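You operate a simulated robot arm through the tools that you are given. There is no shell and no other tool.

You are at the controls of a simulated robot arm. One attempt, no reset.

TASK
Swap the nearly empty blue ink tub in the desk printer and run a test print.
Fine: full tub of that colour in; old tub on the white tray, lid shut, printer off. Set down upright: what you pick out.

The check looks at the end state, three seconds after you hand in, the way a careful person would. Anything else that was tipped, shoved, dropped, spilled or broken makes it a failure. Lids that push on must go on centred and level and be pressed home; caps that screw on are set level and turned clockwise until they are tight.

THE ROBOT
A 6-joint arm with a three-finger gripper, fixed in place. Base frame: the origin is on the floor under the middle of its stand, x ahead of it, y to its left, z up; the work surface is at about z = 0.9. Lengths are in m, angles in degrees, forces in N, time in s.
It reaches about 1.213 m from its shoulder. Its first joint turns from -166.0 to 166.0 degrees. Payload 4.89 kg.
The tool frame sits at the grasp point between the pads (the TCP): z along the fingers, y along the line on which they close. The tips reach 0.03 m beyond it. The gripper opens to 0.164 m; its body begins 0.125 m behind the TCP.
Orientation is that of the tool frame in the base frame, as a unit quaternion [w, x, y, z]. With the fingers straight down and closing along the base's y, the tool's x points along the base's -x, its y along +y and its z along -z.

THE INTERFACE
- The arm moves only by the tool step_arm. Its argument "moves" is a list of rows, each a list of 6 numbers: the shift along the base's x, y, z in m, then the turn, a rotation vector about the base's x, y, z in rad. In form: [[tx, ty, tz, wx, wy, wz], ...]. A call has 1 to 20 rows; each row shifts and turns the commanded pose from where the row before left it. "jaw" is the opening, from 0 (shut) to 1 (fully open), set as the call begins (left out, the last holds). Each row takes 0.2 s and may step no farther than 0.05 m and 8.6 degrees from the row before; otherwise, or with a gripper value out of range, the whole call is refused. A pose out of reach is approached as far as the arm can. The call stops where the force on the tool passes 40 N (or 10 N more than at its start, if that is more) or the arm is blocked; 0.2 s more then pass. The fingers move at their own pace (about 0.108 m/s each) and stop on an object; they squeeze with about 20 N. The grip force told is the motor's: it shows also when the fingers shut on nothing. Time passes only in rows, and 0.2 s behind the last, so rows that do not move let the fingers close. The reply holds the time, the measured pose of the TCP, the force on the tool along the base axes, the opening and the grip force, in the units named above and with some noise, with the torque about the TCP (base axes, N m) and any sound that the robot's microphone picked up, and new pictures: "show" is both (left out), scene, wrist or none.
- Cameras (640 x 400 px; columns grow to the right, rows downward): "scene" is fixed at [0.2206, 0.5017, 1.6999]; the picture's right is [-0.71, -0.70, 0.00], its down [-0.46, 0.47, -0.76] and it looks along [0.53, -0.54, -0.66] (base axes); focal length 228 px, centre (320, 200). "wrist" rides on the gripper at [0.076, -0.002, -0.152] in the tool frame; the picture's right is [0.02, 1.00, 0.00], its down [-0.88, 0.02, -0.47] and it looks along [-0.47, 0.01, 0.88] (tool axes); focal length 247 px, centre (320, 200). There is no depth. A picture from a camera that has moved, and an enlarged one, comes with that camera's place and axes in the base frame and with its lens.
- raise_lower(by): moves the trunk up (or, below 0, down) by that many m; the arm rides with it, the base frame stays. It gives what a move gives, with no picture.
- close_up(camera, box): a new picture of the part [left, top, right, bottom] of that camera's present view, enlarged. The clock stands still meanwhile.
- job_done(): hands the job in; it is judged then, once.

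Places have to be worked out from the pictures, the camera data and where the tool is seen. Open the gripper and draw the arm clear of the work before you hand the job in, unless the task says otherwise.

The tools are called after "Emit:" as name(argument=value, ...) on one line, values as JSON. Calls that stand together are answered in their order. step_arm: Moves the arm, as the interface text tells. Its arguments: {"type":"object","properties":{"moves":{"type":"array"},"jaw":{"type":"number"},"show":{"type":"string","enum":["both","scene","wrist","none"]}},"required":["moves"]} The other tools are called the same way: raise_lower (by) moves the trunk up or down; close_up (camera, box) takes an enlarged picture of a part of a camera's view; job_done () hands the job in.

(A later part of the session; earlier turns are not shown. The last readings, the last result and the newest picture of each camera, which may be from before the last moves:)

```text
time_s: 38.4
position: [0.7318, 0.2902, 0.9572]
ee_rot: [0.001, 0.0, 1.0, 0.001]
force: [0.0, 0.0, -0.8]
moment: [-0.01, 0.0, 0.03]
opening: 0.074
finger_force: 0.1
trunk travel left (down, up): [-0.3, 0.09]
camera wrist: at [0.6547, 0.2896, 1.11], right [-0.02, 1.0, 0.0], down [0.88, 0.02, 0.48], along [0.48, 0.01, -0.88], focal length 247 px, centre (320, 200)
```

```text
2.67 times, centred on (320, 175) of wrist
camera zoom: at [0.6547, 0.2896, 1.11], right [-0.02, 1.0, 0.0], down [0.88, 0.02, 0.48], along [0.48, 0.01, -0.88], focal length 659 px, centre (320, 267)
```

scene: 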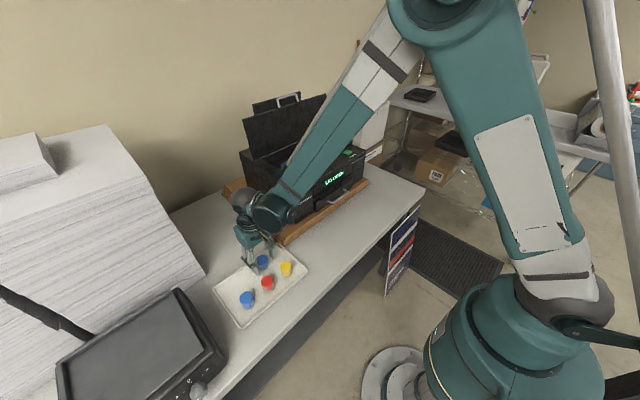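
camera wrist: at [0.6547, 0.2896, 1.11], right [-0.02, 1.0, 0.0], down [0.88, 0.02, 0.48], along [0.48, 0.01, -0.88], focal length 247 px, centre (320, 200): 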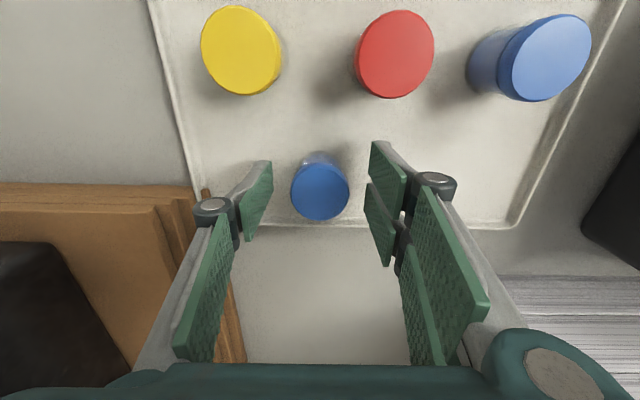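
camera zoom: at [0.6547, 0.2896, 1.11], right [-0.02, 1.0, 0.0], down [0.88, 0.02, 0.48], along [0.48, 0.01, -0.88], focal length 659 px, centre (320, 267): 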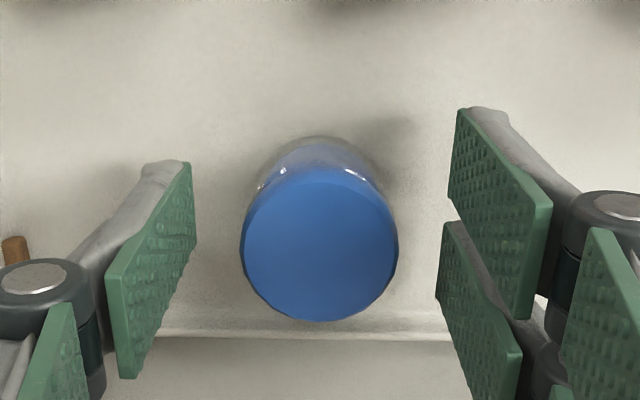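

The old tub stands upright on the tray. I rise straight up, then move over the full blue tub, which I place at about (0.647,0.4155).

Emit:
step_arm(moves=[[0, 0, 0.01, 0, 0, 0], [0, 0, 0.02, 0, 0, 0], [0, 0, 0.03, 0, 0, 0], [0, 0, 0.03, 0, 0, 0], [0, 0, 0.03, 0, 0, 0], [-0.014, 0.0208, 0.005, 0, 0, 0], [-0.014, 0.0209, 0, 0, 0, 0], [-0.014, 0.0209, 0, 0, 0, 0], [-0.014, 0.0209, 0, 0, 0, 0], [-0.014, 0.0209, 0, 0, 0, 0], [-0.0145, 0.0208, 0, 0, 0, 0]])

Emit:
close_up(camera="wrist", box=[220, 70, 420, 220])

Emit:
close_up(camera="scene", box=[190, 200, 330, 320])

```text
time_s: 40.8
position: [0.6489, 0.4167, 1.0844]
ee_rot: [0.001, 0.001, 1.0, 0.001]
force: [1.3, 0.4, 0.2]
moment: [0.09, 0.11, 0.04]
opening: 0.0741
finger_force: 0.1
trunk travel left (down, up): [-0.3, 0.09]
camera wrist: at [0.5705, 0.4155, 1.2361], right [-0.02, 1.0, 0.0], down [0.88, 0.02, 0.48], along [0.47, 0.01, -0.88], focal length 247 px, centre (320, 200)
```

scene: 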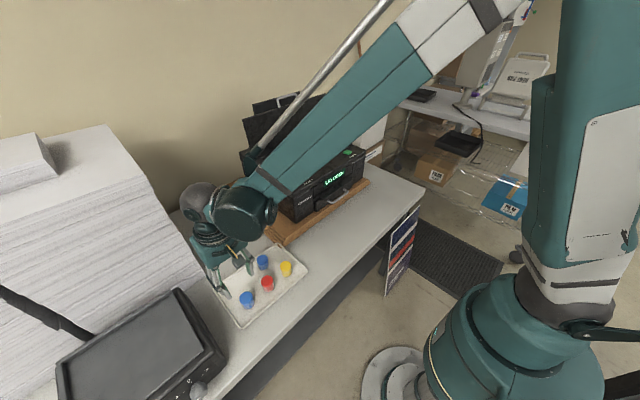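
wrist: 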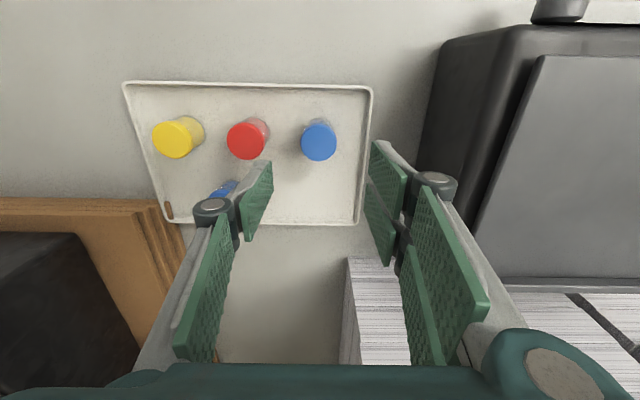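

```text
2.67 times, centred on (320, 145) of wrist
camera zoom: at [0.5705, 0.4155, 1.2361], right [-0.02, 1.0, 0.0], down [0.88, 0.02, 0.48], along [0.47, 0.01, -0.88], focal length 659 px, centre (320, 347)
```

zoom: 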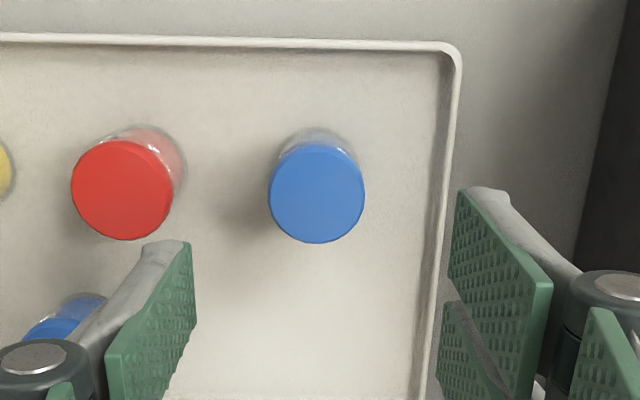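

```text
3.33 times, centred on (260, 260) of scene
camera zoom: at [0.2206, 0.5017, 1.6999], right [-0.71, -0.7, 0.0], down [-0.46, 0.47, -0.76], along [0.53, -0.54, -0.66], focal length 758 px, centre (520, 0)
```

zoom: 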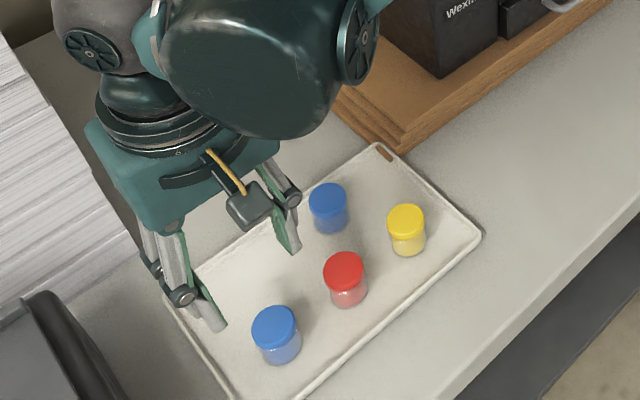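

The tub is well centred below. Before descending I check the clearance to the black device at the right of the tray.

Emit:
close_up(camera="scene", box=[40, 260, 260, 400])

Emit:
close_up(camera="wrist", box=[360, 0, 640, 300])

```text
2.86 times, centred on (150, 330) of scene
camera zoom: at [0.2206, 0.5017, 1.6999], right [-0.71, -0.7, 0.0], down [-0.46, 0.47, -0.76], along [0.53, -0.54, -0.66], focal length 650 px, centre (806, -171)
```

zoom: 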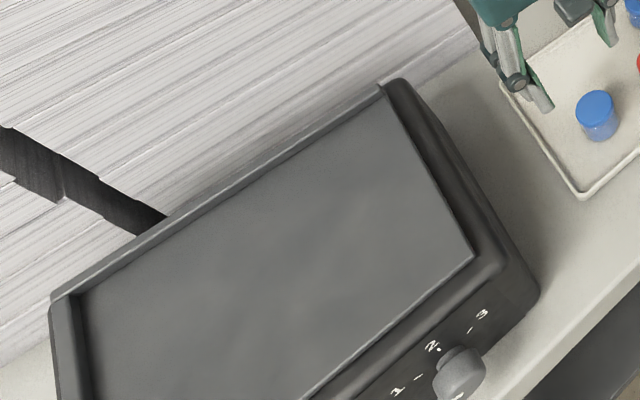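

```text
1.33 times, centred on (500, 150) of wrist
camera zoom: at [0.5705, 0.4155, 1.2361], right [-0.02, 1.0, 0.0], down [0.88, 0.02, 0.48], along [0.47, 0.01, -0.88], focal length 329 px, centre (80, 267)
```

zoom: 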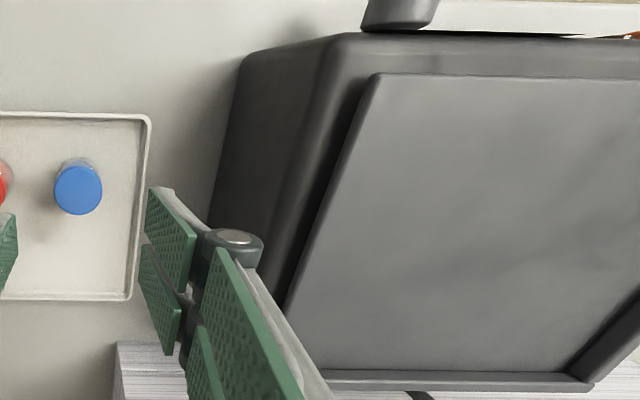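

The device's near side is at y≈0.55 and only about 1.01 m high, so there's plenty of clearance. I shift -1.7 mm in y and descend around the full tub to TCP z≈0.957.

Emit:
step_arm(moves=[[0, -0.0017, -0.02, 0, 0, 0], [0, 0, -0.025, 0, 0, 0], [0, 0, -0.025, 0, 0, 0], [0, 0, -0.025, 0, 0, 0], [0, 0, -0.018, 0, 0, 0], [0, 0, -0.0144, 0, 0, 0]])

Emit:
close_up(camera="wrist", box=[220, 100, 420, 250])

Emit:
close_up(camera="scene", box=[210, 230, 300, 320])

```text
time_s: 42.2
position: [0.6458, 0.4146, 0.9546]
ee_rot: [0.002, -0.001, 1.0, 0.001]
force: [0.2, 0.3, -0.9]
moment: [-0.03, 0.0, 0.02]
opening: 0.0739
finger_force: 0.1
trunk travel left (down, up): [-0.3, 0.09]
camera wrist: at [0.5695, 0.414, 1.1079], right [-0.02, 1.0, 0.0], down [0.88, 0.02, 0.48], along [0.48, 0.01, -0.88], focal length 247 px, centre (320, 200)
```

scene: 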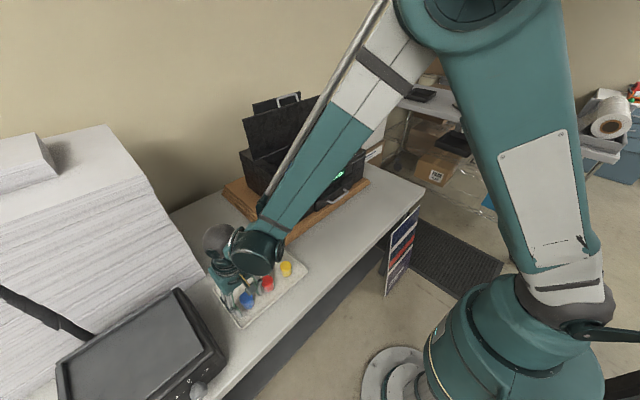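
wrist: 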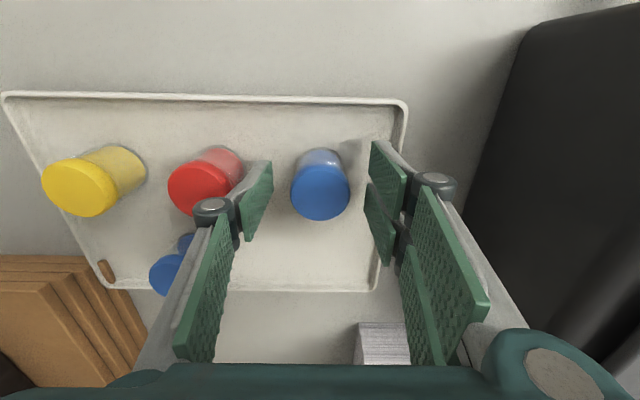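

```text
2.67 times, centred on (320, 175) of wrist
camera zoom: at [0.5695, 0.414, 1.1079], right [-0.02, 1.0, 0.0], down [0.88, 0.02, 0.48], along [0.48, 0.01, -0.88], focal length 659 px, centre (320, 267)
```

zoom: 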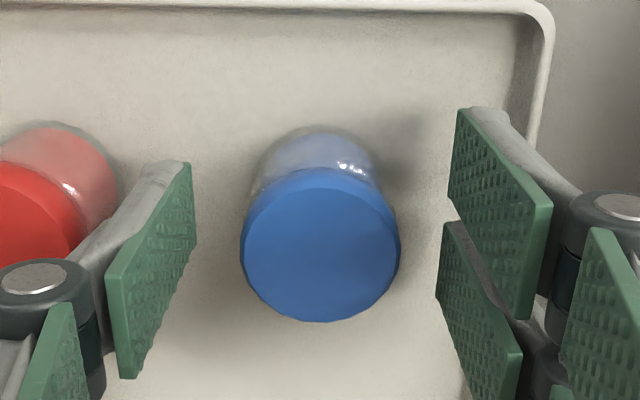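

```text
4.44 times, centred on (255, 275) of scene
camera zoom: at [0.2206, 0.5017, 1.6999], right [-0.71, -0.7, 0.0], down [-0.46, 0.47, -0.76], along [0.53, -0.54, -0.66], focal length 1011 px, centre (609, -133)
```

zoom: 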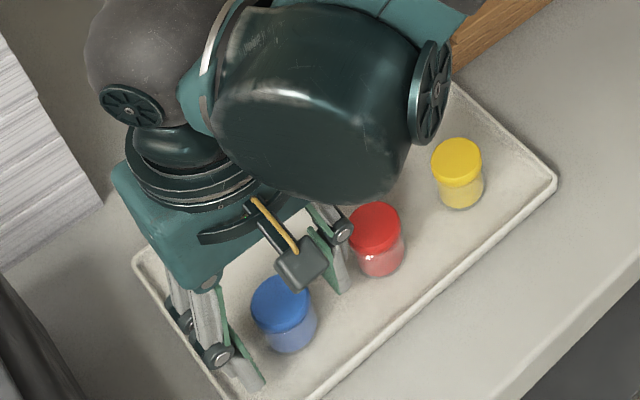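

Well centred. I raise 3 mm (so the tips clear the cup rim later) and close on the cap.

Emit:
step_arm(moves=[[0, 0, 0.003, 0, 0, 0], [0, 0, 0, 0, 0, 0], [0, 0, 0, 0, 0, 0], [0, 0, 0, 0, 0, 0], [0, 0, 0, 0, 0, 0]], jaw=0, show="none")

Emit:
close_up(camera="wrist", box=[220, 100, 420, 250])

Emit:
step_arm(moves=[[0, 0, 0.002, 0, 0, 0], [0, 0, 0.003, 0, 0, 0], [0, 0, 0.003, 0, 0, 0], [0, 0, 0.003, 0, 0, 0]], show="none")

Emit:
close_up(camera="wrist", box=[220, 100, 420, 250])

Emit:
close_up(camera="scene", box=[210, 230, 300, 320])

```text
time_s: 43.4
position: [0.6481, 0.4153, 0.9579]
ee_rot: [0.001, 0.0, 1.0, 0.001]
force: [-0.4, 1.3, 0.6]
moment: [0.02, 0.03, 0.0]
opening: 0.0428
finger_force: 20.1
trunk travel left (down, up): [-0.3, 0.09]
```

```text
2.67 times, centred on (320, 175) of wrist
camera zoom: at [0.5699, 0.4138, 1.1112], right [-0.02, 1.0, 0.0], down [0.88, 0.02, 0.48], along [0.48, 0.01, -0.88], focal length 659 px, centre (320, 267)
```

zoom: 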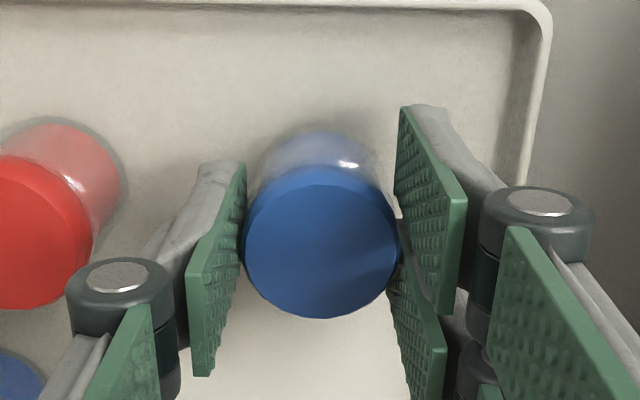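

```text
time_s: 44.4
position: [0.6468, 0.4151, 0.9697]
ee_rot: [0.0, 0.0, 1.0, 0.001]
force: [-0.8, 0.6, -1.1]
moment: [-0.01, 0.01, -0.01]
opening: 0.0425
finger_force: 20.1
trunk travel left (down, up): [-0.3, 0.09]
```

```text
2.67 times, centred on (320, 175) of wrist
camera zoom: at [0.5706, 0.4137, 1.1225], right [-0.02, 1.0, 0.0], down [0.88, 0.02, 0.48], along [0.48, 0.01, -0.88], focal length 659 px, centre (320, 267)
```

zoom: 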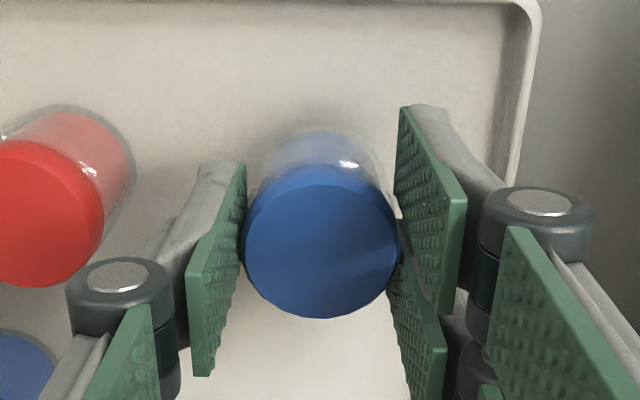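

```text
4.44 times, centred on (255, 275) of scene
camera zoom: at [0.2206, 0.5017, 1.6999], right [-0.71, -0.7, 0.0], down [-0.46, 0.47, -0.76], along [0.53, -0.54, -0.66], focal length 1011 px, centre (609, -133)
```

zoom: 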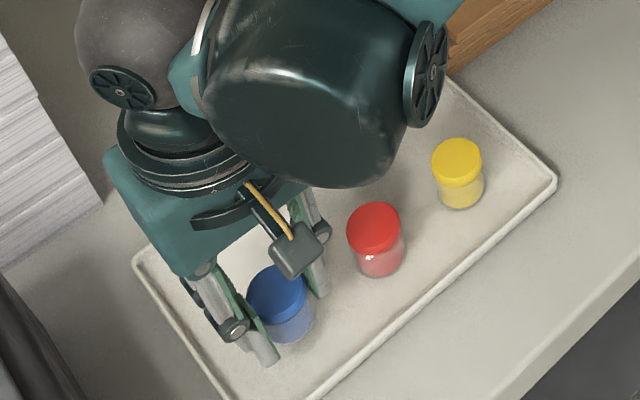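

The full tub is rising steadily in the grip. I lift it gently to travel height.

Emit:
step_arm(moves=[[0, 0, 0.004, 0, 0, 0], [0, 0, 0.006, 0, 0, 0], [0, 0, 0.009, 0, 0, 0], [0, 0, 0.012, 0, 0, 0], [0, 0, 0.016, 0, 0, 0], [0, 0, 0.02, 0, 0, 0], [0, 0, 0.024, 0, 0, 0], [0, 0, 0.026, 0, 0, 0], [0, 0, 0.026, 0, 0, 0], [0, 0, 0.026, 0, 0, 0], [0, 0, 0.026, 0, 0, 0], [0, 0, 0.026, 0, 0, 0], [0, 0, 0.026, 0, 0, 0], [0, 0, 0.024, 0, 0, 0], [0, 0, 0.02, 0, 0, 0], [0, 0, 0.014, 0, 0, 0], [0, 0, 0.008, 0, 0, 0], [0, 0, 0.003, 0, 0, 0]], show="wrist")

```text
time_s: 48.2
position: [0.648, 0.4134, 1.2862]
ee_rot: [0.001, 0.0, 1.0, 0.001]
force: [0.7, -0.7, -1.0]
moment: [-0.05, -0.03, -0.02]
opening: 0.0429
finger_force: 20.5
trunk travel left (down, up): [-0.3, 0.09]
camera wrist: at [0.5702, 0.4137, 1.4379], right [-0.02, 1.0, 0.0], down [0.88, 0.02, 0.48], along [0.48, 0.01, -0.88], focal length 247 px, centre (320, 200)
```

wrist: 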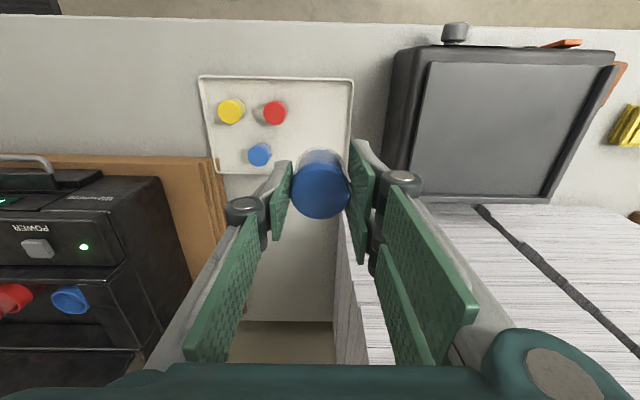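

The tub sits securely; the tray below shows the old blue, red and yellow tubs undisturbed. I carry the full tub over to the empty cup at the same height.

Emit:
step_arm(moves=[[0.00465, -0.00674, 0, 0, 0, 0], [0.0093, -0.01349, 0, 0, 0, 0], [0.01394, -0.02023, 0, 0, 0, 0], [0.01859, -0.02697, 0, 0, 0, 0], [0.01859, -0.02697, 0, 0, 0, 0], [0.01859, -0.02697, 0, 0, 0, 0], [0.01859, -0.02697, 0, 0, 0, 0], [0.01859, -0.02697, 0, 0, 0, 0], [0.01859, -0.02697, 0, 0, 0, 0], [0.01859, -0.02697, 0, 0, 0, 0], [0.01859, -0.02697, 0, 0, 0, 0], [0.01859, -0.02697, 0, 0, 0, 0], [0.01859, -0.02697, 0, 0, 0, 0], [0.01859, -0.02697, 0, 0, 0, 0], [0.01859, -0.02697, 0, 0, 0, 0], [0.01859, -0.02697, 0, 0, 0, 0], [0.01859, -0.02697, 0, 0, 0, 0], [0.01394, -0.02023, 0, 0, 0, 0], [0.0093, -0.01349, 0, 0, 0, 0], [0.00465, -0.00674, 0, 0, 0, 0]])

Emit:
close_up(camera="wrist", box=[220, 50, 420, 250])

Emit:
close_up(camera="scene", box=[250, 90, 330, 180])

```text
time_s: 52.4
position: [0.9642, -0.0446, 1.2861]
ee_rot: [0.001, 0.001, 1.0, 0.001]
force: [-1.4, 1.0, -1.1]
moment: [-0.01, -0.09, 0.0]
opening: 0.0428
finger_force: 20.0
trunk travel left (down, up): [-0.3, 0.09]
camera wrist: at [0.8866, -0.0455, 1.4384], right [-0.02, 1.0, 0.0], down [0.88, 0.02, 0.48], along [0.48, 0.01, -0.88], focal length 247 px, centre (320, 200)
```

scene: 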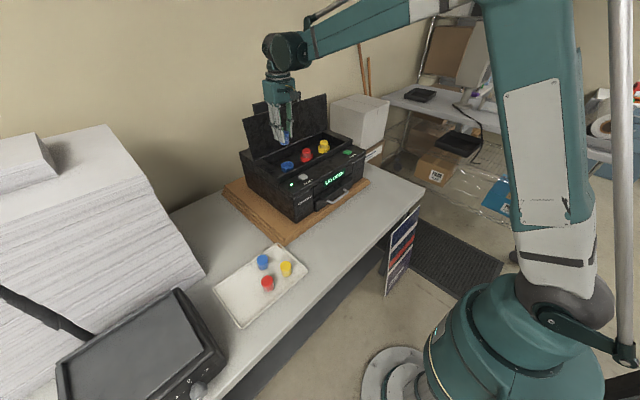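
wrist: 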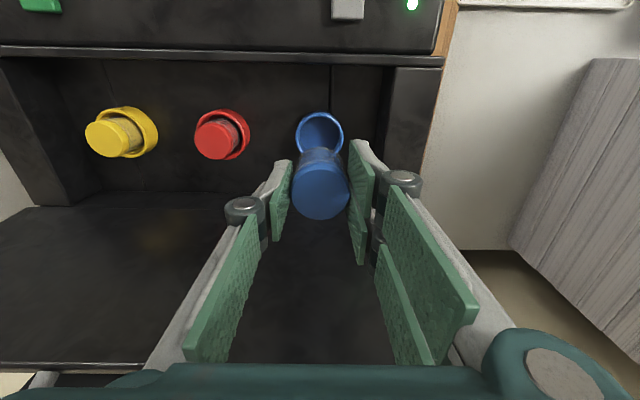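

```text
2.00 times, centred on (320, 150) of wrist
camera zoom: at [0.8866, -0.0455, 1.4384], right [-0.02, 1.0, 0.0], down [0.88, 0.02, 0.48], along [0.48, 0.01, -0.88], focal length 494 px, centre (320, 300)
```

zoom: 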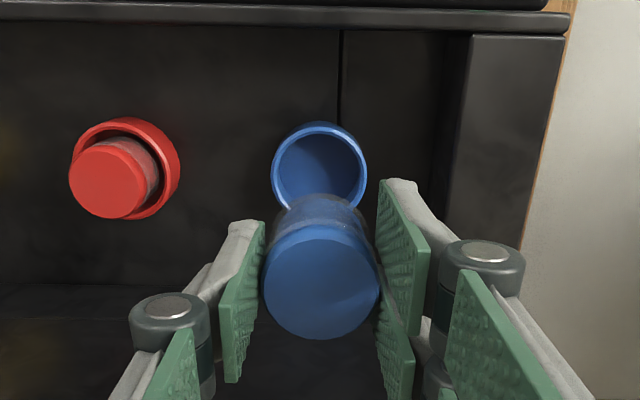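

```text
4.44 times, centred on (290, 135) of scene
camera zoom: at [0.2206, 0.5017, 1.6999], right [-0.71, -0.7, 0.0], down [-0.46, 0.47, -0.76], along [0.53, -0.54, -0.66], focal length 1011 px, centre (453, 489)
```

zoom: 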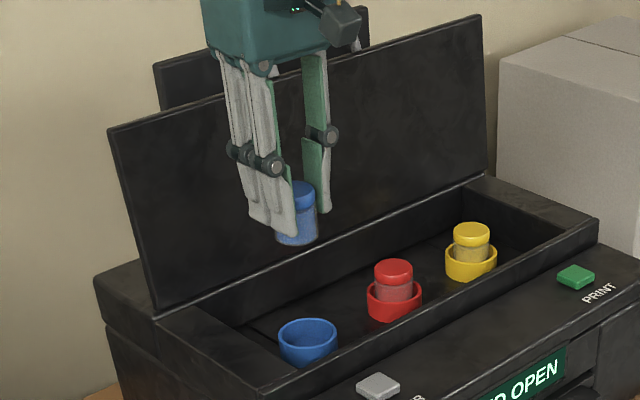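

Cup centre measures about 1 mm in -y from the tool axis and aligned in x. I shift -1 mm in y and descend to a few cm above the cup, then recheck.

Emit:
step_arm(moves=[[0.0003, -0.001, -0.008, 0, 0, 0], [0, 0, -0.014, 0, 0, 0], [0, 0, -0.016, 0, 0, 0], [0, 0, -0.016, 0, 0, 0], [0, 0, -0.014, 0, 0, 0], [0, 0, -0.01, 0, 0, 0], [0, 0, -0.005, 0, 0, 0]])

Emit:
close_up(camera="wrist", box=[220, 70, 420, 250])

Emit:
close_up(camera="scene", box=[262, 120, 322, 180])

```text
time_s: 54.0
position: [0.9635, -0.0464, 1.2023]
ee_rot: [0.0, 0.0, 1.0, 0.001]
force: [0.4, -0.3, -0.1]
moment: [0.0, 0.0, 0.06]
opening: 0.0427
finger_force: 20.0
trunk travel left (down, up): [-0.3, 0.09]
camera wrist: at [0.8863, -0.0475, 1.3548], right [-0.02, 1.0, 0.0], down [0.88, 0.02, 0.48], along [0.48, 0.01, -0.88], focal length 247 px, centre (320, 200)
```

scene: 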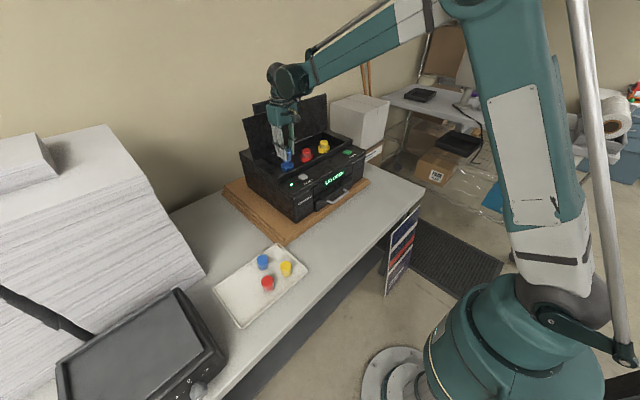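
wrist: 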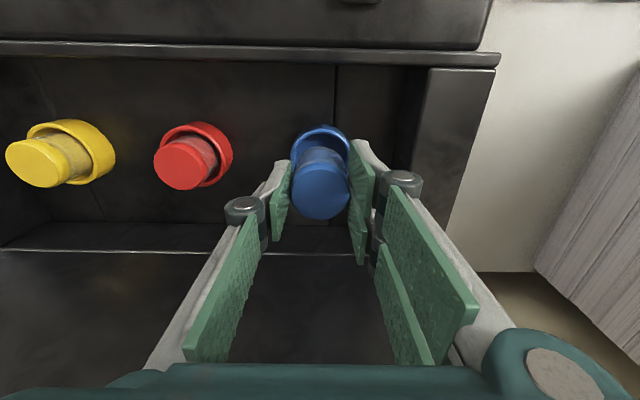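

```text
2.22 times, centred on (320, 160) of wrist
camera zoom: at [0.8863, -0.0475, 1.3548], right [-0.02, 1.0, 0.0], down [0.88, 0.02, 0.48], along [0.48, 0.01, -0.88], focal length 549 px, centre (320, 289)
```

zoom: 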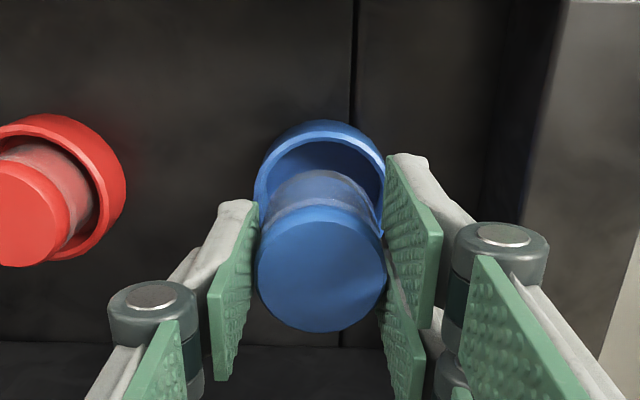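

```text
6.67 times, centred on (292, 150) of scene
camera zoom: at [0.2206, 0.5017, 1.6999], right [-0.71, -0.7, 0.0], down [-0.46, 0.47, -0.76], along [0.53, -0.54, -0.66], focal length 1517 px, centre (507, 533)
```

zoom: 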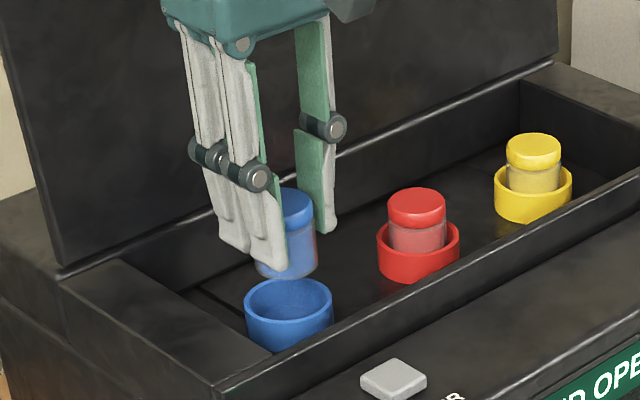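

I zoom on the cup's rim itself to separate the rim from the outer wall for a better x alignment.

Emit:
close_up(camera="wrist", box=[280, 115, 360, 175])

Emit:
close_up(camera="scene", box=[272, 140, 304, 172])

```text
6.67 times, centred on (320, 145) of wrist
camera zoom: at [0.8863, -0.0475, 1.3548], right [-0.02, 1.0, 0.0], down [0.88, 0.02, 0.48], along [0.48, 0.01, -0.88], focal length 1646 px, centre (320, 567)
```

zoom: 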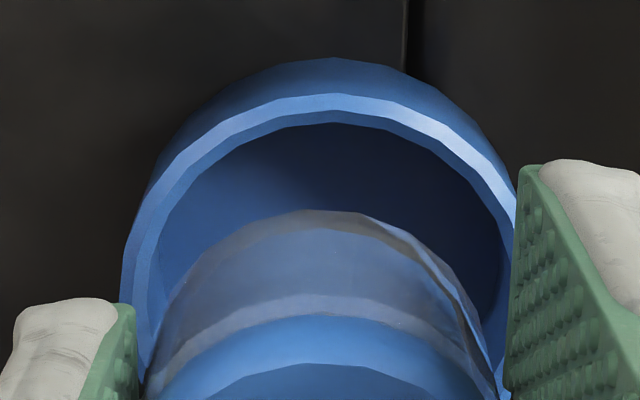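

```text
12.50 times, centred on (288, 156) of scene
camera zoom: at [0.2206, 0.5017, 1.6999], right [-0.71, -0.7, 0.0], down [-0.46, 0.47, -0.76], along [0.53, -0.54, -0.66], focal length 2844 px, centre (720, 750)
```

zoom: 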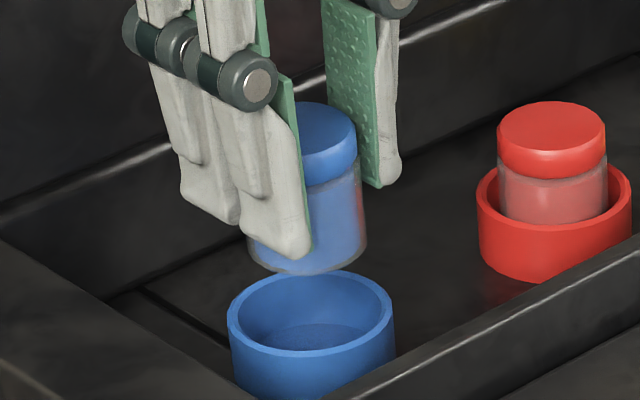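

Refined geometry: rim z≈1.122, cap top ≈11 mm below TCP, the tub sits +3.8 mm in x from the tool axis, so tub (0.967,-0.046) against cup (0.968,-0.0455): aligned to about 1 mm. I lower in small steps until the tub enters the cup.

Emit:
step_arm(moves=[[0.0005, 0.0007, -0.004, 0, 0, 0], [0, 0, -0.005, 0, 0, 0], [0, 0, -0.005, 0, 0, 0], [0, 0, -0.004, 0, 0, 0], [0, 0, -0.004, 0, 0, 0], [0, 0, -0.003, 0, 0, 0]], show="none")

Emit:
close_up(camera="wrist", box=[220, 70, 420, 250])

Emit:
close_up(camera="scene", box=[272, 140, 304, 172])

```text
time_s: 55.4
position: [0.9645, -0.0463, 1.1768]
ee_rot: [0.001, 0.0, 1.0, 0.001]
force: [-0.5, 0.3, -1.6]
moment: [-0.01, -0.01, 0.03]
opening: 0.0427
finger_force: 20.0
trunk travel left (down, up): [-0.3, 0.09]
```

```text
2.22 times, centred on (320, 160) of wrist
camera zoom: at [0.8871, -0.0466, 1.3296], right [-0.02, 1.0, 0.0], down [0.88, 0.02, 0.48], along [0.48, 0.01, -0.88], focal length 549 px, centre (320, 289)
```

zoom: 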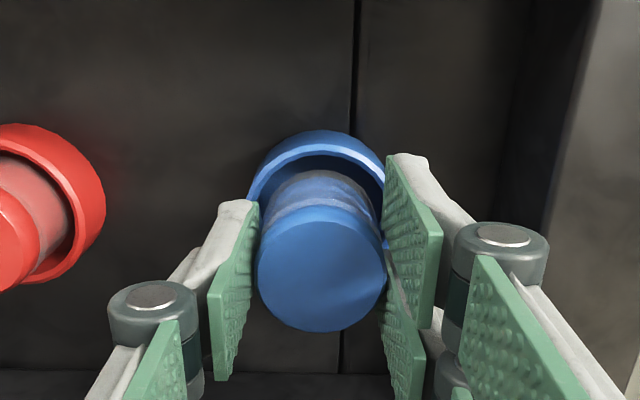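

```text
12.50 times, centred on (288, 156) of scene
camera zoom: at [0.2206, 0.5017, 1.6999], right [-0.71, -0.7, 0.0], down [-0.46, 0.47, -0.76], along [0.53, -0.54, -0.66], focal length 2844 px, centre (720, 750)
```

zoom: 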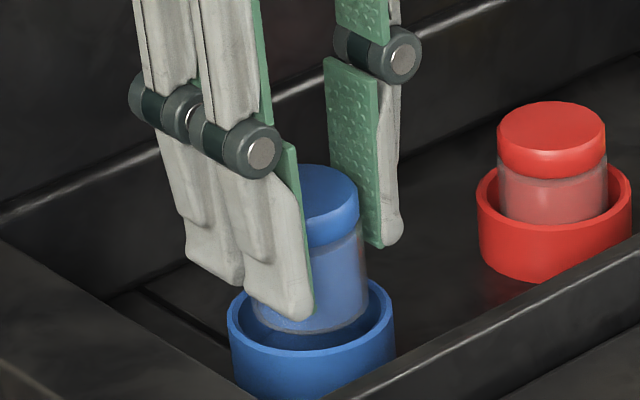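

The tub's bottom is entering the cup, inside the rim all round. I continue down in 2–3 mm steps.

Emit:
step_arm(moves=[[0, 0, -0.003, 0, 0, 0], [0, 0, -0.003, 0, 0, 0], [0, 0, -0.003, 0, 0, 0]], show="none")

Emit:
step_arm(moves=[[0, 0, -0.003, 0, 0, 0], [0, 0, -0.002, 0, 0, 0], [0, 0, -0.002, 0, 0, 0]], show="none")

Emit:
close_up(camera="scene", box=[272, 140, 304, 172])

Emit:
close_up(camera="wrist", box=[220, 70, 420, 250])

```text
time_s: 56.2
position: [0.9636, -0.0452, 1.1681]
ee_rot: [0.0, 0.0, 1.0, 0.001]
force: [-0.2, 0.0, -0.3]
moment: [0.0, 0.01, 0.03]
opening: 0.0427
finger_force: 20.1
trunk travel left (down, up): [-0.3, 0.09]
```

```text
time_s: 57.0
position: [0.9648, -0.0459, 1.162]
ee_rot: [0.001, 0.0, 1.0, 0.002]
force: [1.3, -0.5, -1.2]
moment: [0.01, -0.02, 0.01]
opening: 0.0426
finger_force: 19.8
trunk travel left (down, up): [-0.3, 0.09]
```

```text
12.50 times, centred on (288, 156) of scene
camera zoom: at [0.2206, 0.5017, 1.6999], right [-0.71, -0.7, 0.0], down [-0.46, 0.47, -0.76], along [0.53, -0.54, -0.66], focal length 2844 px, centre (720, 750)
```

zoom: 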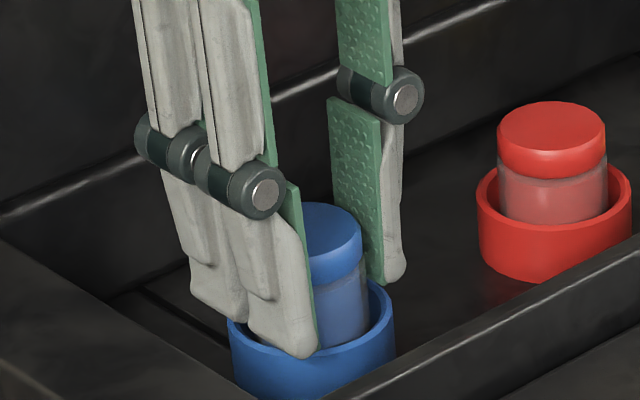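

```text
2.22 times, centred on (320, 160) of wrist
camera zoom: at [0.8871, -0.0463, 1.3138], right [-0.02, 1.0, 0.0], down [0.88, 0.02, 0.48], along [0.48, 0.01, -0.88], focal length 549 px, centre (320, 289)
```

zoom: 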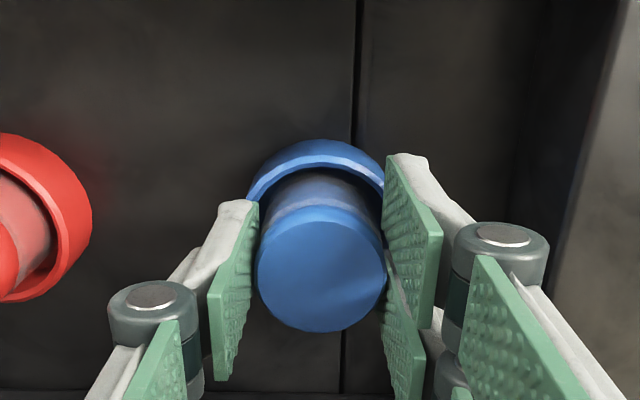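

Inside the cup with no side force; seat expected at TCP≈1.157. I step down 1–2 mm at a time to feel the floor.

Emit:
step_arm(moves=[[0, 0, -0.002, 0, 0, 0], [0, 0, -0.002, 0, 0, 0]], show="none")

Emit:
step_arm(moves=[[0, 0, -0.001, 0, 0, 0], [0, 0, 0, 0, 0, 0]], show="none")

Emit:
close_up(camera="scene", box=[272, 140, 304, 172])

```text
time_s: 57.6
position: [0.9646, -0.046, 1.1585]
ee_rot: [0.001, 0.0, 1.0, 0.001]
force: [0.5, 0.3, -0.1]
moment: [0.0, 0.01, 0.04]
opening: 0.0427
finger_force: 19.9
trunk travel left (down, up): [-0.3, 0.09]
```

```text
time_s: 58.2
position: [0.964, -0.046, 1.1567]
ee_rot: [0.002, 0.0, 1.0, 0.001]
force: [1.3, 1.2, -0.4]
moment: [0.0, 0.01, -0.01]
opening: 0.0429
finger_force: 20.0
trunk travel left (down, up): [-0.3, 0.09]
```

```text
12.50 times, centred on (288, 156) of scene
camera zoom: at [0.2206, 0.5017, 1.6999], right [-0.71, -0.7, 0.0], down [-0.46, 0.47, -0.76], along [0.53, -0.54, -0.66], focal length 2844 px, centre (720, 750)
```

zoom: 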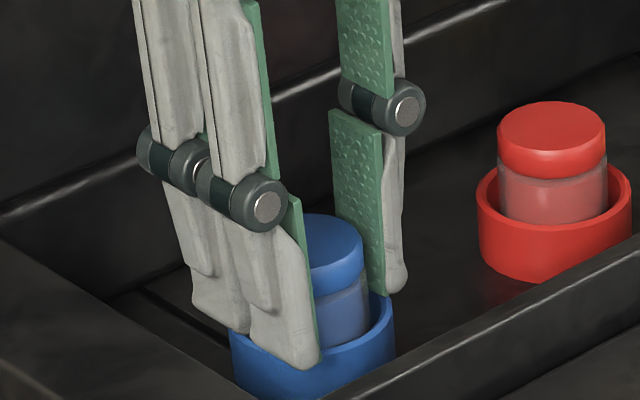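

No contact yet. One more millimetre at a time.

Emit:
step_arm(moves=[[0, 0, -0.001, 0, 0, 0], [0, 0, 0, 0, 0, 0]], show="none")

Emit:
step_arm(moves=[[0, 0, -0.001, 0, 0, 0], [0, 0, 0, 0, 0, 0]], show="none")

Emit:
close_up(camera="wrist", box=[220, 70, 420, 250])

Emit:
close_up(camera="scene", box=[272, 140, 304, 172])

```text
time_s: 58.8
position: [0.9645, -0.0457, 1.1543]
ee_rot: [0.0, -0.001, 1.0, 0.001]
force: [0.1, 0.2, -0.4]
moment: [0.02, 0.01, 0.03]
opening: 0.0426
finger_force: 19.5
trunk travel left (down, up): [-0.3, 0.09]
```

```text
time_s: 59.4
position: [0.964, -0.0444, 1.1547]
ee_rot: [0.001, 0.0, 1.0, 0.001]
force: [-0.1, -2.6, 7.9]
moment: [-0.06, -0.05, -0.02]
opening: 0.0426
finger_force: 19.9
trunk travel left (down, up): [-0.3, 0.09]
```

```text
2.22 times, centred on (320, 160) of wrist
camera zoom: at [0.887, -0.0461, 1.3074], right [-0.02, 1.0, 0.0], down [0.88, 0.02, 0.48], along [0.48, 0.01, -0.88], focal length 549 px, centre (320, 289)
```

zoom: 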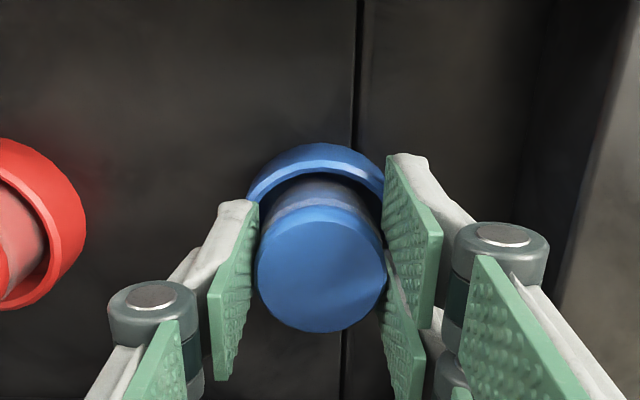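

```text
12.50 times, centred on (288, 156) of scene
camera zoom: at [0.2206, 0.5017, 1.6999], right [-0.71, -0.7, 0.0], down [-0.46, 0.47, -0.76], along [0.53, -0.54, -0.66], focal length 2844 px, centre (720, 750)
```

zoom: 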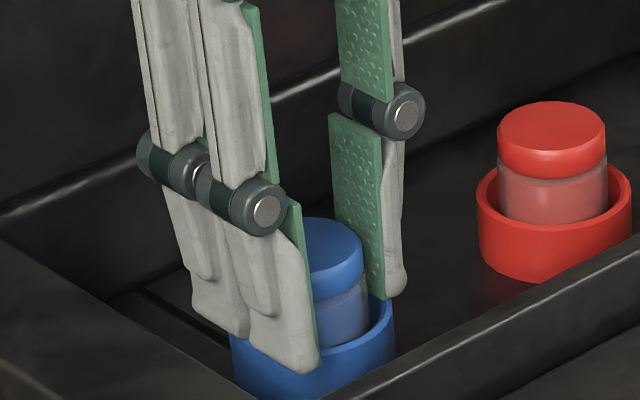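

Contact (+7.9 N): the tub has reached the cup floor. I release by opening the jaw.

Emit:
step_arm(moves=[[0, 0, 0.0005, 0, 0, 0], [0, 0, 0, 0, 0, 0], [0, 0, 0, 0, 0, 0], [0, 0, 0, 0, 0, 0]], jaw=0.45)

Emit:
close_up(camera="wrist", box=[220, 70, 420, 250])

Emit:
close_up(camera="scene", box=[262, 130, 322, 180])

```text
time_s: 60.4
position: [0.965, -0.0444, 1.1553]
ee_rot: [0.001, 0.0, 1.0, 0.001]
force: [0.0, 0.3, 0.3]
moment: [-0.01, 0.02, 0.01]
opening: 0.0738
finger_force: 0.1
trunk travel left (down, up): [-0.3, 0.09]
camera wrist: at [0.8874, -0.0459, 1.3072], right [-0.02, 1.0, 0.0], down [0.88, 0.02, 0.48], along [0.48, 0.01, -0.88], focal length 247 px, centre (320, 200)
```

scene: 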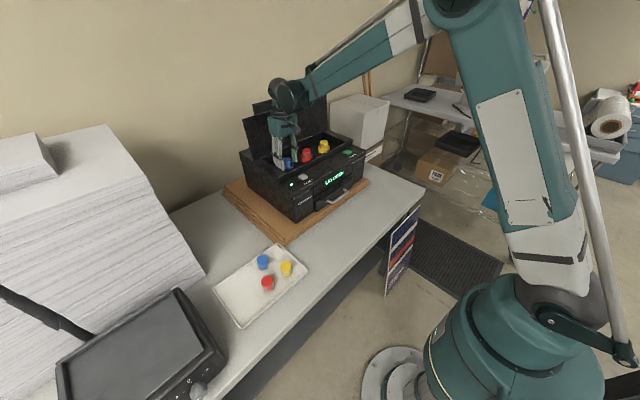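
wrist: 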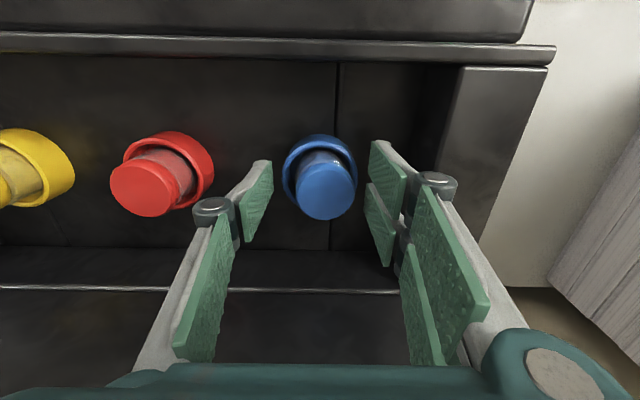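

```text
2.22 times, centred on (320, 160) of wrist
camera zoom: at [0.8874, -0.0459, 1.3072], right [-0.02, 1.0, 0.0], down [0.88, 0.02, 0.48], along [0.48, 0.01, -0.88], focal length 549 px, centre (320, 289)
```

zoom: 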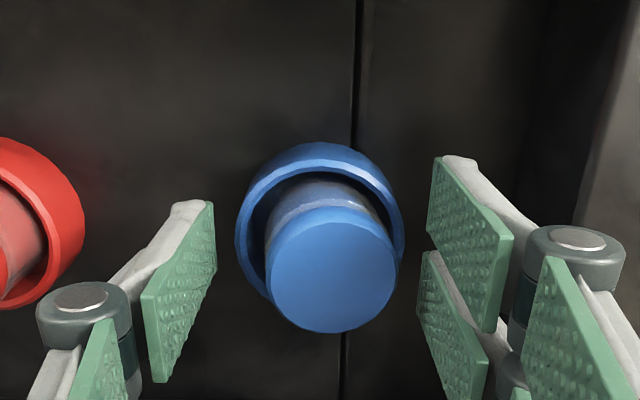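

```text
8.00 times, centred on (292, 155) of scene
camera zoom: at [0.2206, 0.5017, 1.6999], right [-0.71, -0.7, 0.0], down [-0.46, 0.47, -0.76], along [0.53, -0.54, -0.66], focal length 1820 px, centre (544, 560)
```

zoom: 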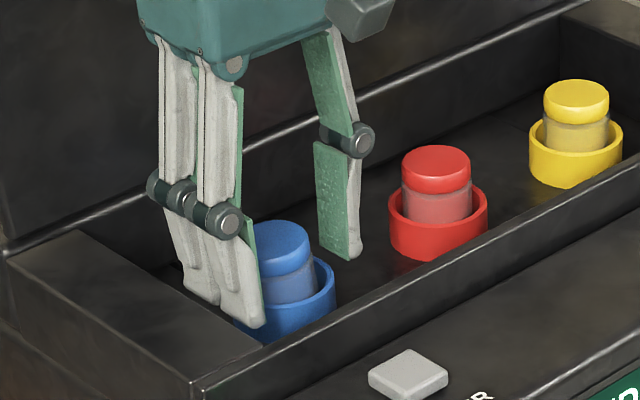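

The tub shifted slightly toward +y on release and might be leaning a bit. I rise straight up to get a clear look.

Emit:
step_arm(moves=[[0, 0, 0.01, 0, 0, 0], [0, 0, 0.02, 0, 0, 0], [0, 0, 0.03, 0, 0, 0], [0, 0, 0.03, 0, 0, 0], [0, 0, 0.03, 0, 0, 0]])

Emit:
close_up(camera="scene", box=[272, 140, 332, 180])

Emit:
close_up(camera="wrist", box=[270, 80, 380, 170])

```text
time_s: 61.6
position: [0.9629, -0.0461, 1.2738]
ee_rot: [0.0, 0.0, 1.0, 0.0]
force: [0.9, -0.5, 0.1]
moment: [-0.01, -0.02, -0.02]
opening: 0.074
finger_force: 0.1
trunk travel left (down, up): [-0.3, 0.09]
camera wrist: at [0.8867, -0.0465, 1.426], right [-0.02, 1.0, 0.0], down [0.88, 0.02, 0.48], along [0.48, 0.01, -0.88], focal length 247 px, centre (320, 200)
```

scene: 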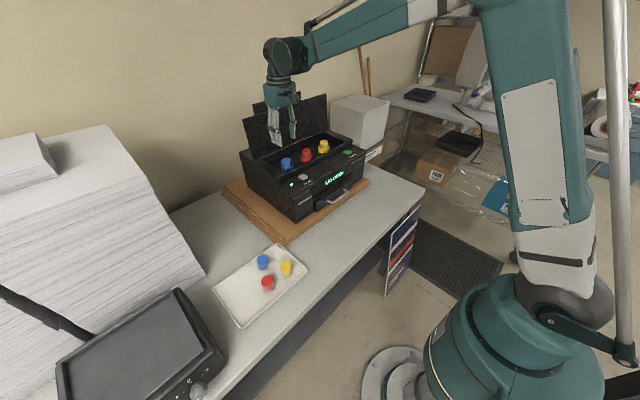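
wrist: 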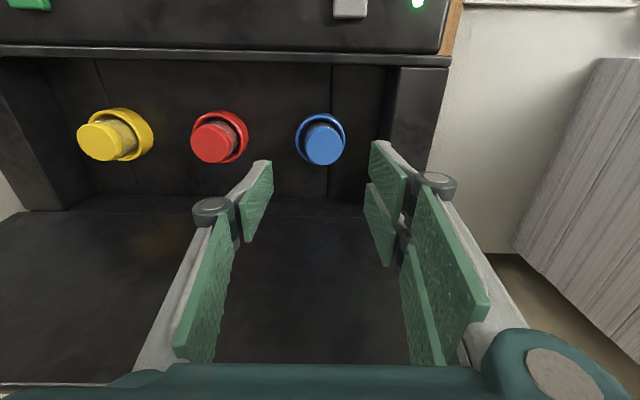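

```text
10.00 times, centred on (302, 160) of scene
camera zoom: at [0.2206, 0.5017, 1.6999], right [-0.71, -0.7, 0.0], down [-0.46, 0.47, -0.76], along [0.53, -0.54, -0.66], focal length 2275 px, centre (500, 600)
```

zoom: 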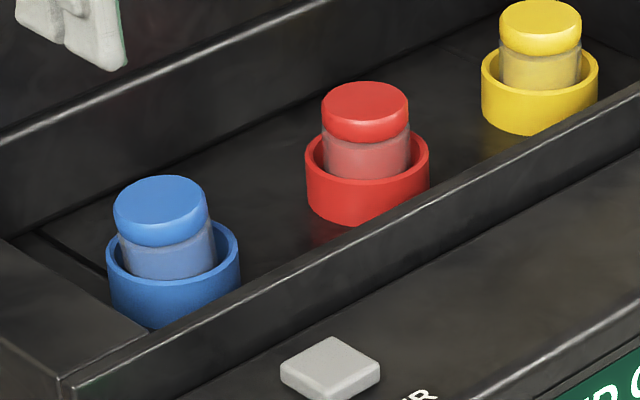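

```text
4.44 times, centred on (325, 125) of wrist
camera zoom: at [0.8867, -0.0465, 1.426], right [-0.02, 1.0, 0.0], down [0.88, 0.02, 0.48], along [0.48, 0.01, -0.88], focal length 1098 px, centre (298, 533)
```

zoom: 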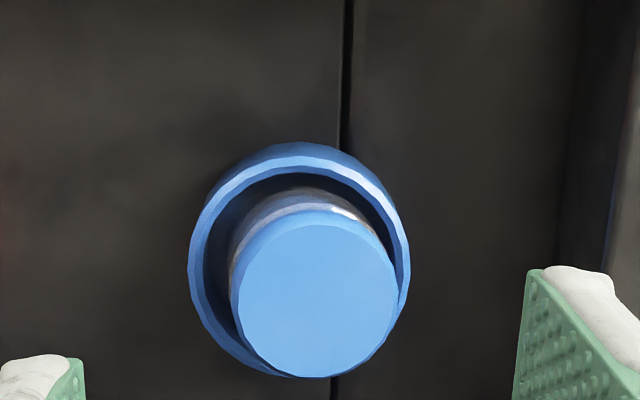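

The tub is leaning slightly toward +y in its cup, not properly upright. I zoom further to judge the lean before correcting it.

Emit:
close_up(camera="scene", box=[274, 148, 304, 178])

Emit:
close_up(camera="wrist", box=[290, 100, 355, 170])

Emit:
close_up(camera="wrist", box=[180, 100, 260, 170])

```text
13.33 times, centred on (289, 163) of scene
camera zoom: at [0.2206, 0.5017, 1.6999], right [-0.71, -0.7, 0.0], down [-0.46, 0.47, -0.76], along [0.53, -0.54, -0.66], focal length 3033 px, centre (733, 693)
```

zoom: 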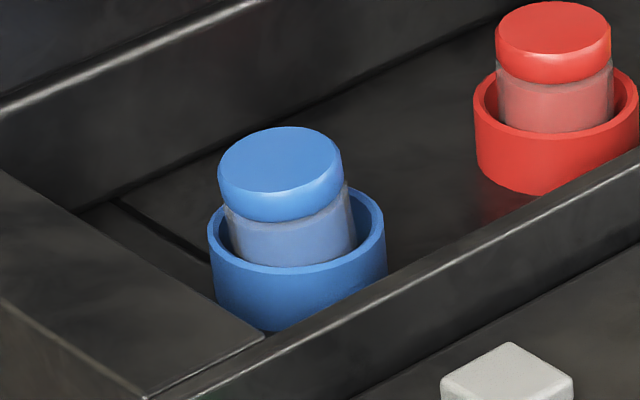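

```text
5.71 times, centred on (322, 135) of wrist
camera zoom: at [0.8867, -0.0465, 1.426], right [-0.02, 1.0, 0.0], down [0.88, 0.02, 0.48], along [0.48, 0.01, -0.88], focal length 1411 px, centre (306, 571)
```

zoom: 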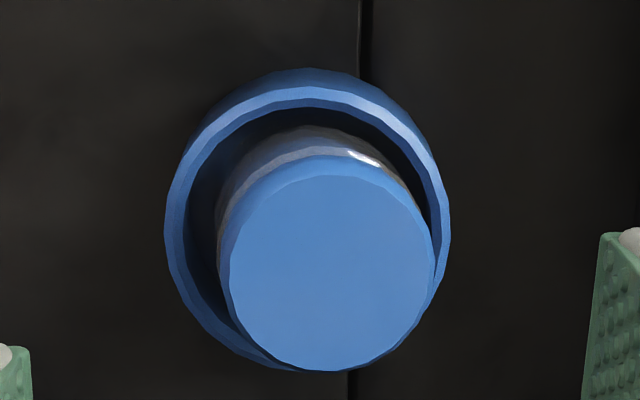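

```text
5.71 times, centred on (220, 135) of wrist
camera zoom: at [0.8867, -0.0465, 1.426], right [-0.02, 1.0, 0.0], down [0.88, 0.02, 0.48], along [0.48, 0.01, -0.88], focal length 1411 px, centre (891, 571)
```

zoom: 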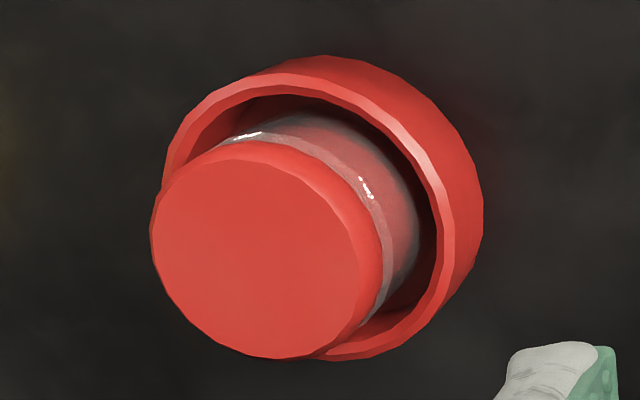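

The tub leans about 8° toward +y; the cup itself is centred under the tool (cup ≈(0.968,-0.046)). I go back down with the jaw open and close again, so the parallel pads straighten it about the cup's centre.

Emit:
step_arm(moves=[[0.0005, 0, -0.03, 0, 0, 0], [0, 0, -0.03, 0, 0, 0], [0, 0, -0.03, 0, 0, 0], [0, 0, -0.02, 0, 0, 0], [0, 0, -0.007, 0, 0, 0]], show="none")

Emit:
close_up(camera="wrist", box=[220, 70, 420, 250])

Emit:
step_arm(moves=[[0, 0, 0, 0, 0, 0], [0, 0, 0, 0, 0, 0], [0, 0, 0, 0, 0, 0], [0, 0, 0, 0, 0, 0]], jaw=0, show="none")

Emit:
close_up(camera="wrist", box=[220, 70, 420, 250])

Emit:
close_up(camera="scene", box=[274, 144, 304, 174])

```text
time_s: 62.8
position: [0.9644, -0.046, 1.1572]
ee_rot: [0.002, 0.0, 1.0, 0.001]
force: [-0.3, 0.3, -0.4]
moment: [0.03, -0.01, -0.02]
opening: 0.0737
finger_force: 0.2
trunk travel left (down, up): [-0.3, 0.09]
```

```text
2.22 times, centred on (320, 160) of wrist
camera zoom: at [0.8876, -0.0472, 1.3094], right [-0.02, 1.0, 0.0], down [0.88, 0.02, 0.48], along [0.48, 0.01, -0.88], focal length 549 px, centre (320, 289)
```

zoom: 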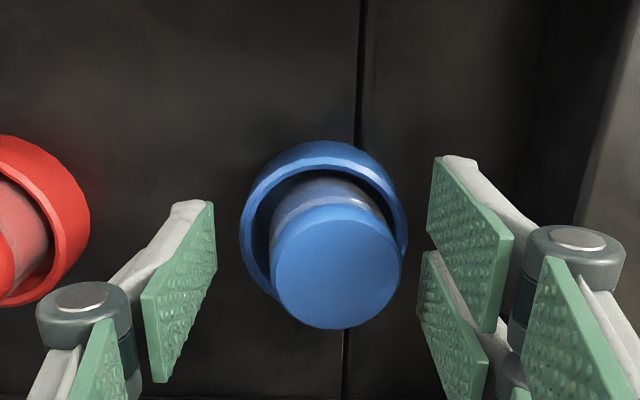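

```text
time_s: 63.8
position: [0.9649, -0.0457, 1.1566]
ee_rot: [0.001, 0.0, 1.0, 0.0]
force: [0.0, -0.5, 0.4]
moment: [0.02, 0.02, -0.01]
opening: 0.0428
finger_force: 20.1
trunk travel left (down, up): [-0.3, 0.09]
```

```text
2.22 times, centred on (320, 160) of wrist
camera zoom: at [0.8876, -0.0473, 1.3097], right [-0.02, 1.0, 0.0], down [0.88, 0.02, 0.48], along [0.48, 0.01, -0.88], focal length 549 px, centre (320, 289)
```

zoom: 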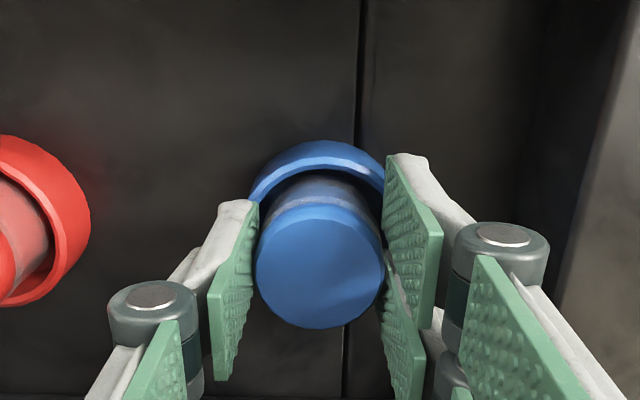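

```text
13.33 times, centred on (289, 159) of scene
camera zoom: at [0.2206, 0.5017, 1.6999], right [-0.71, -0.7, 0.0], down [-0.46, 0.47, -0.76], along [0.53, -0.54, -0.66], focal length 3033 px, centre (733, 747)
```

zoom: 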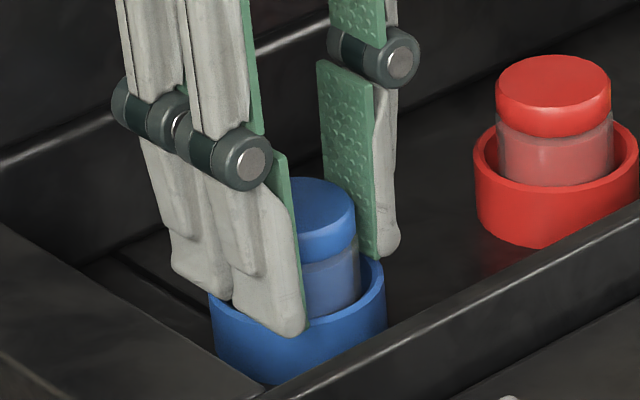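

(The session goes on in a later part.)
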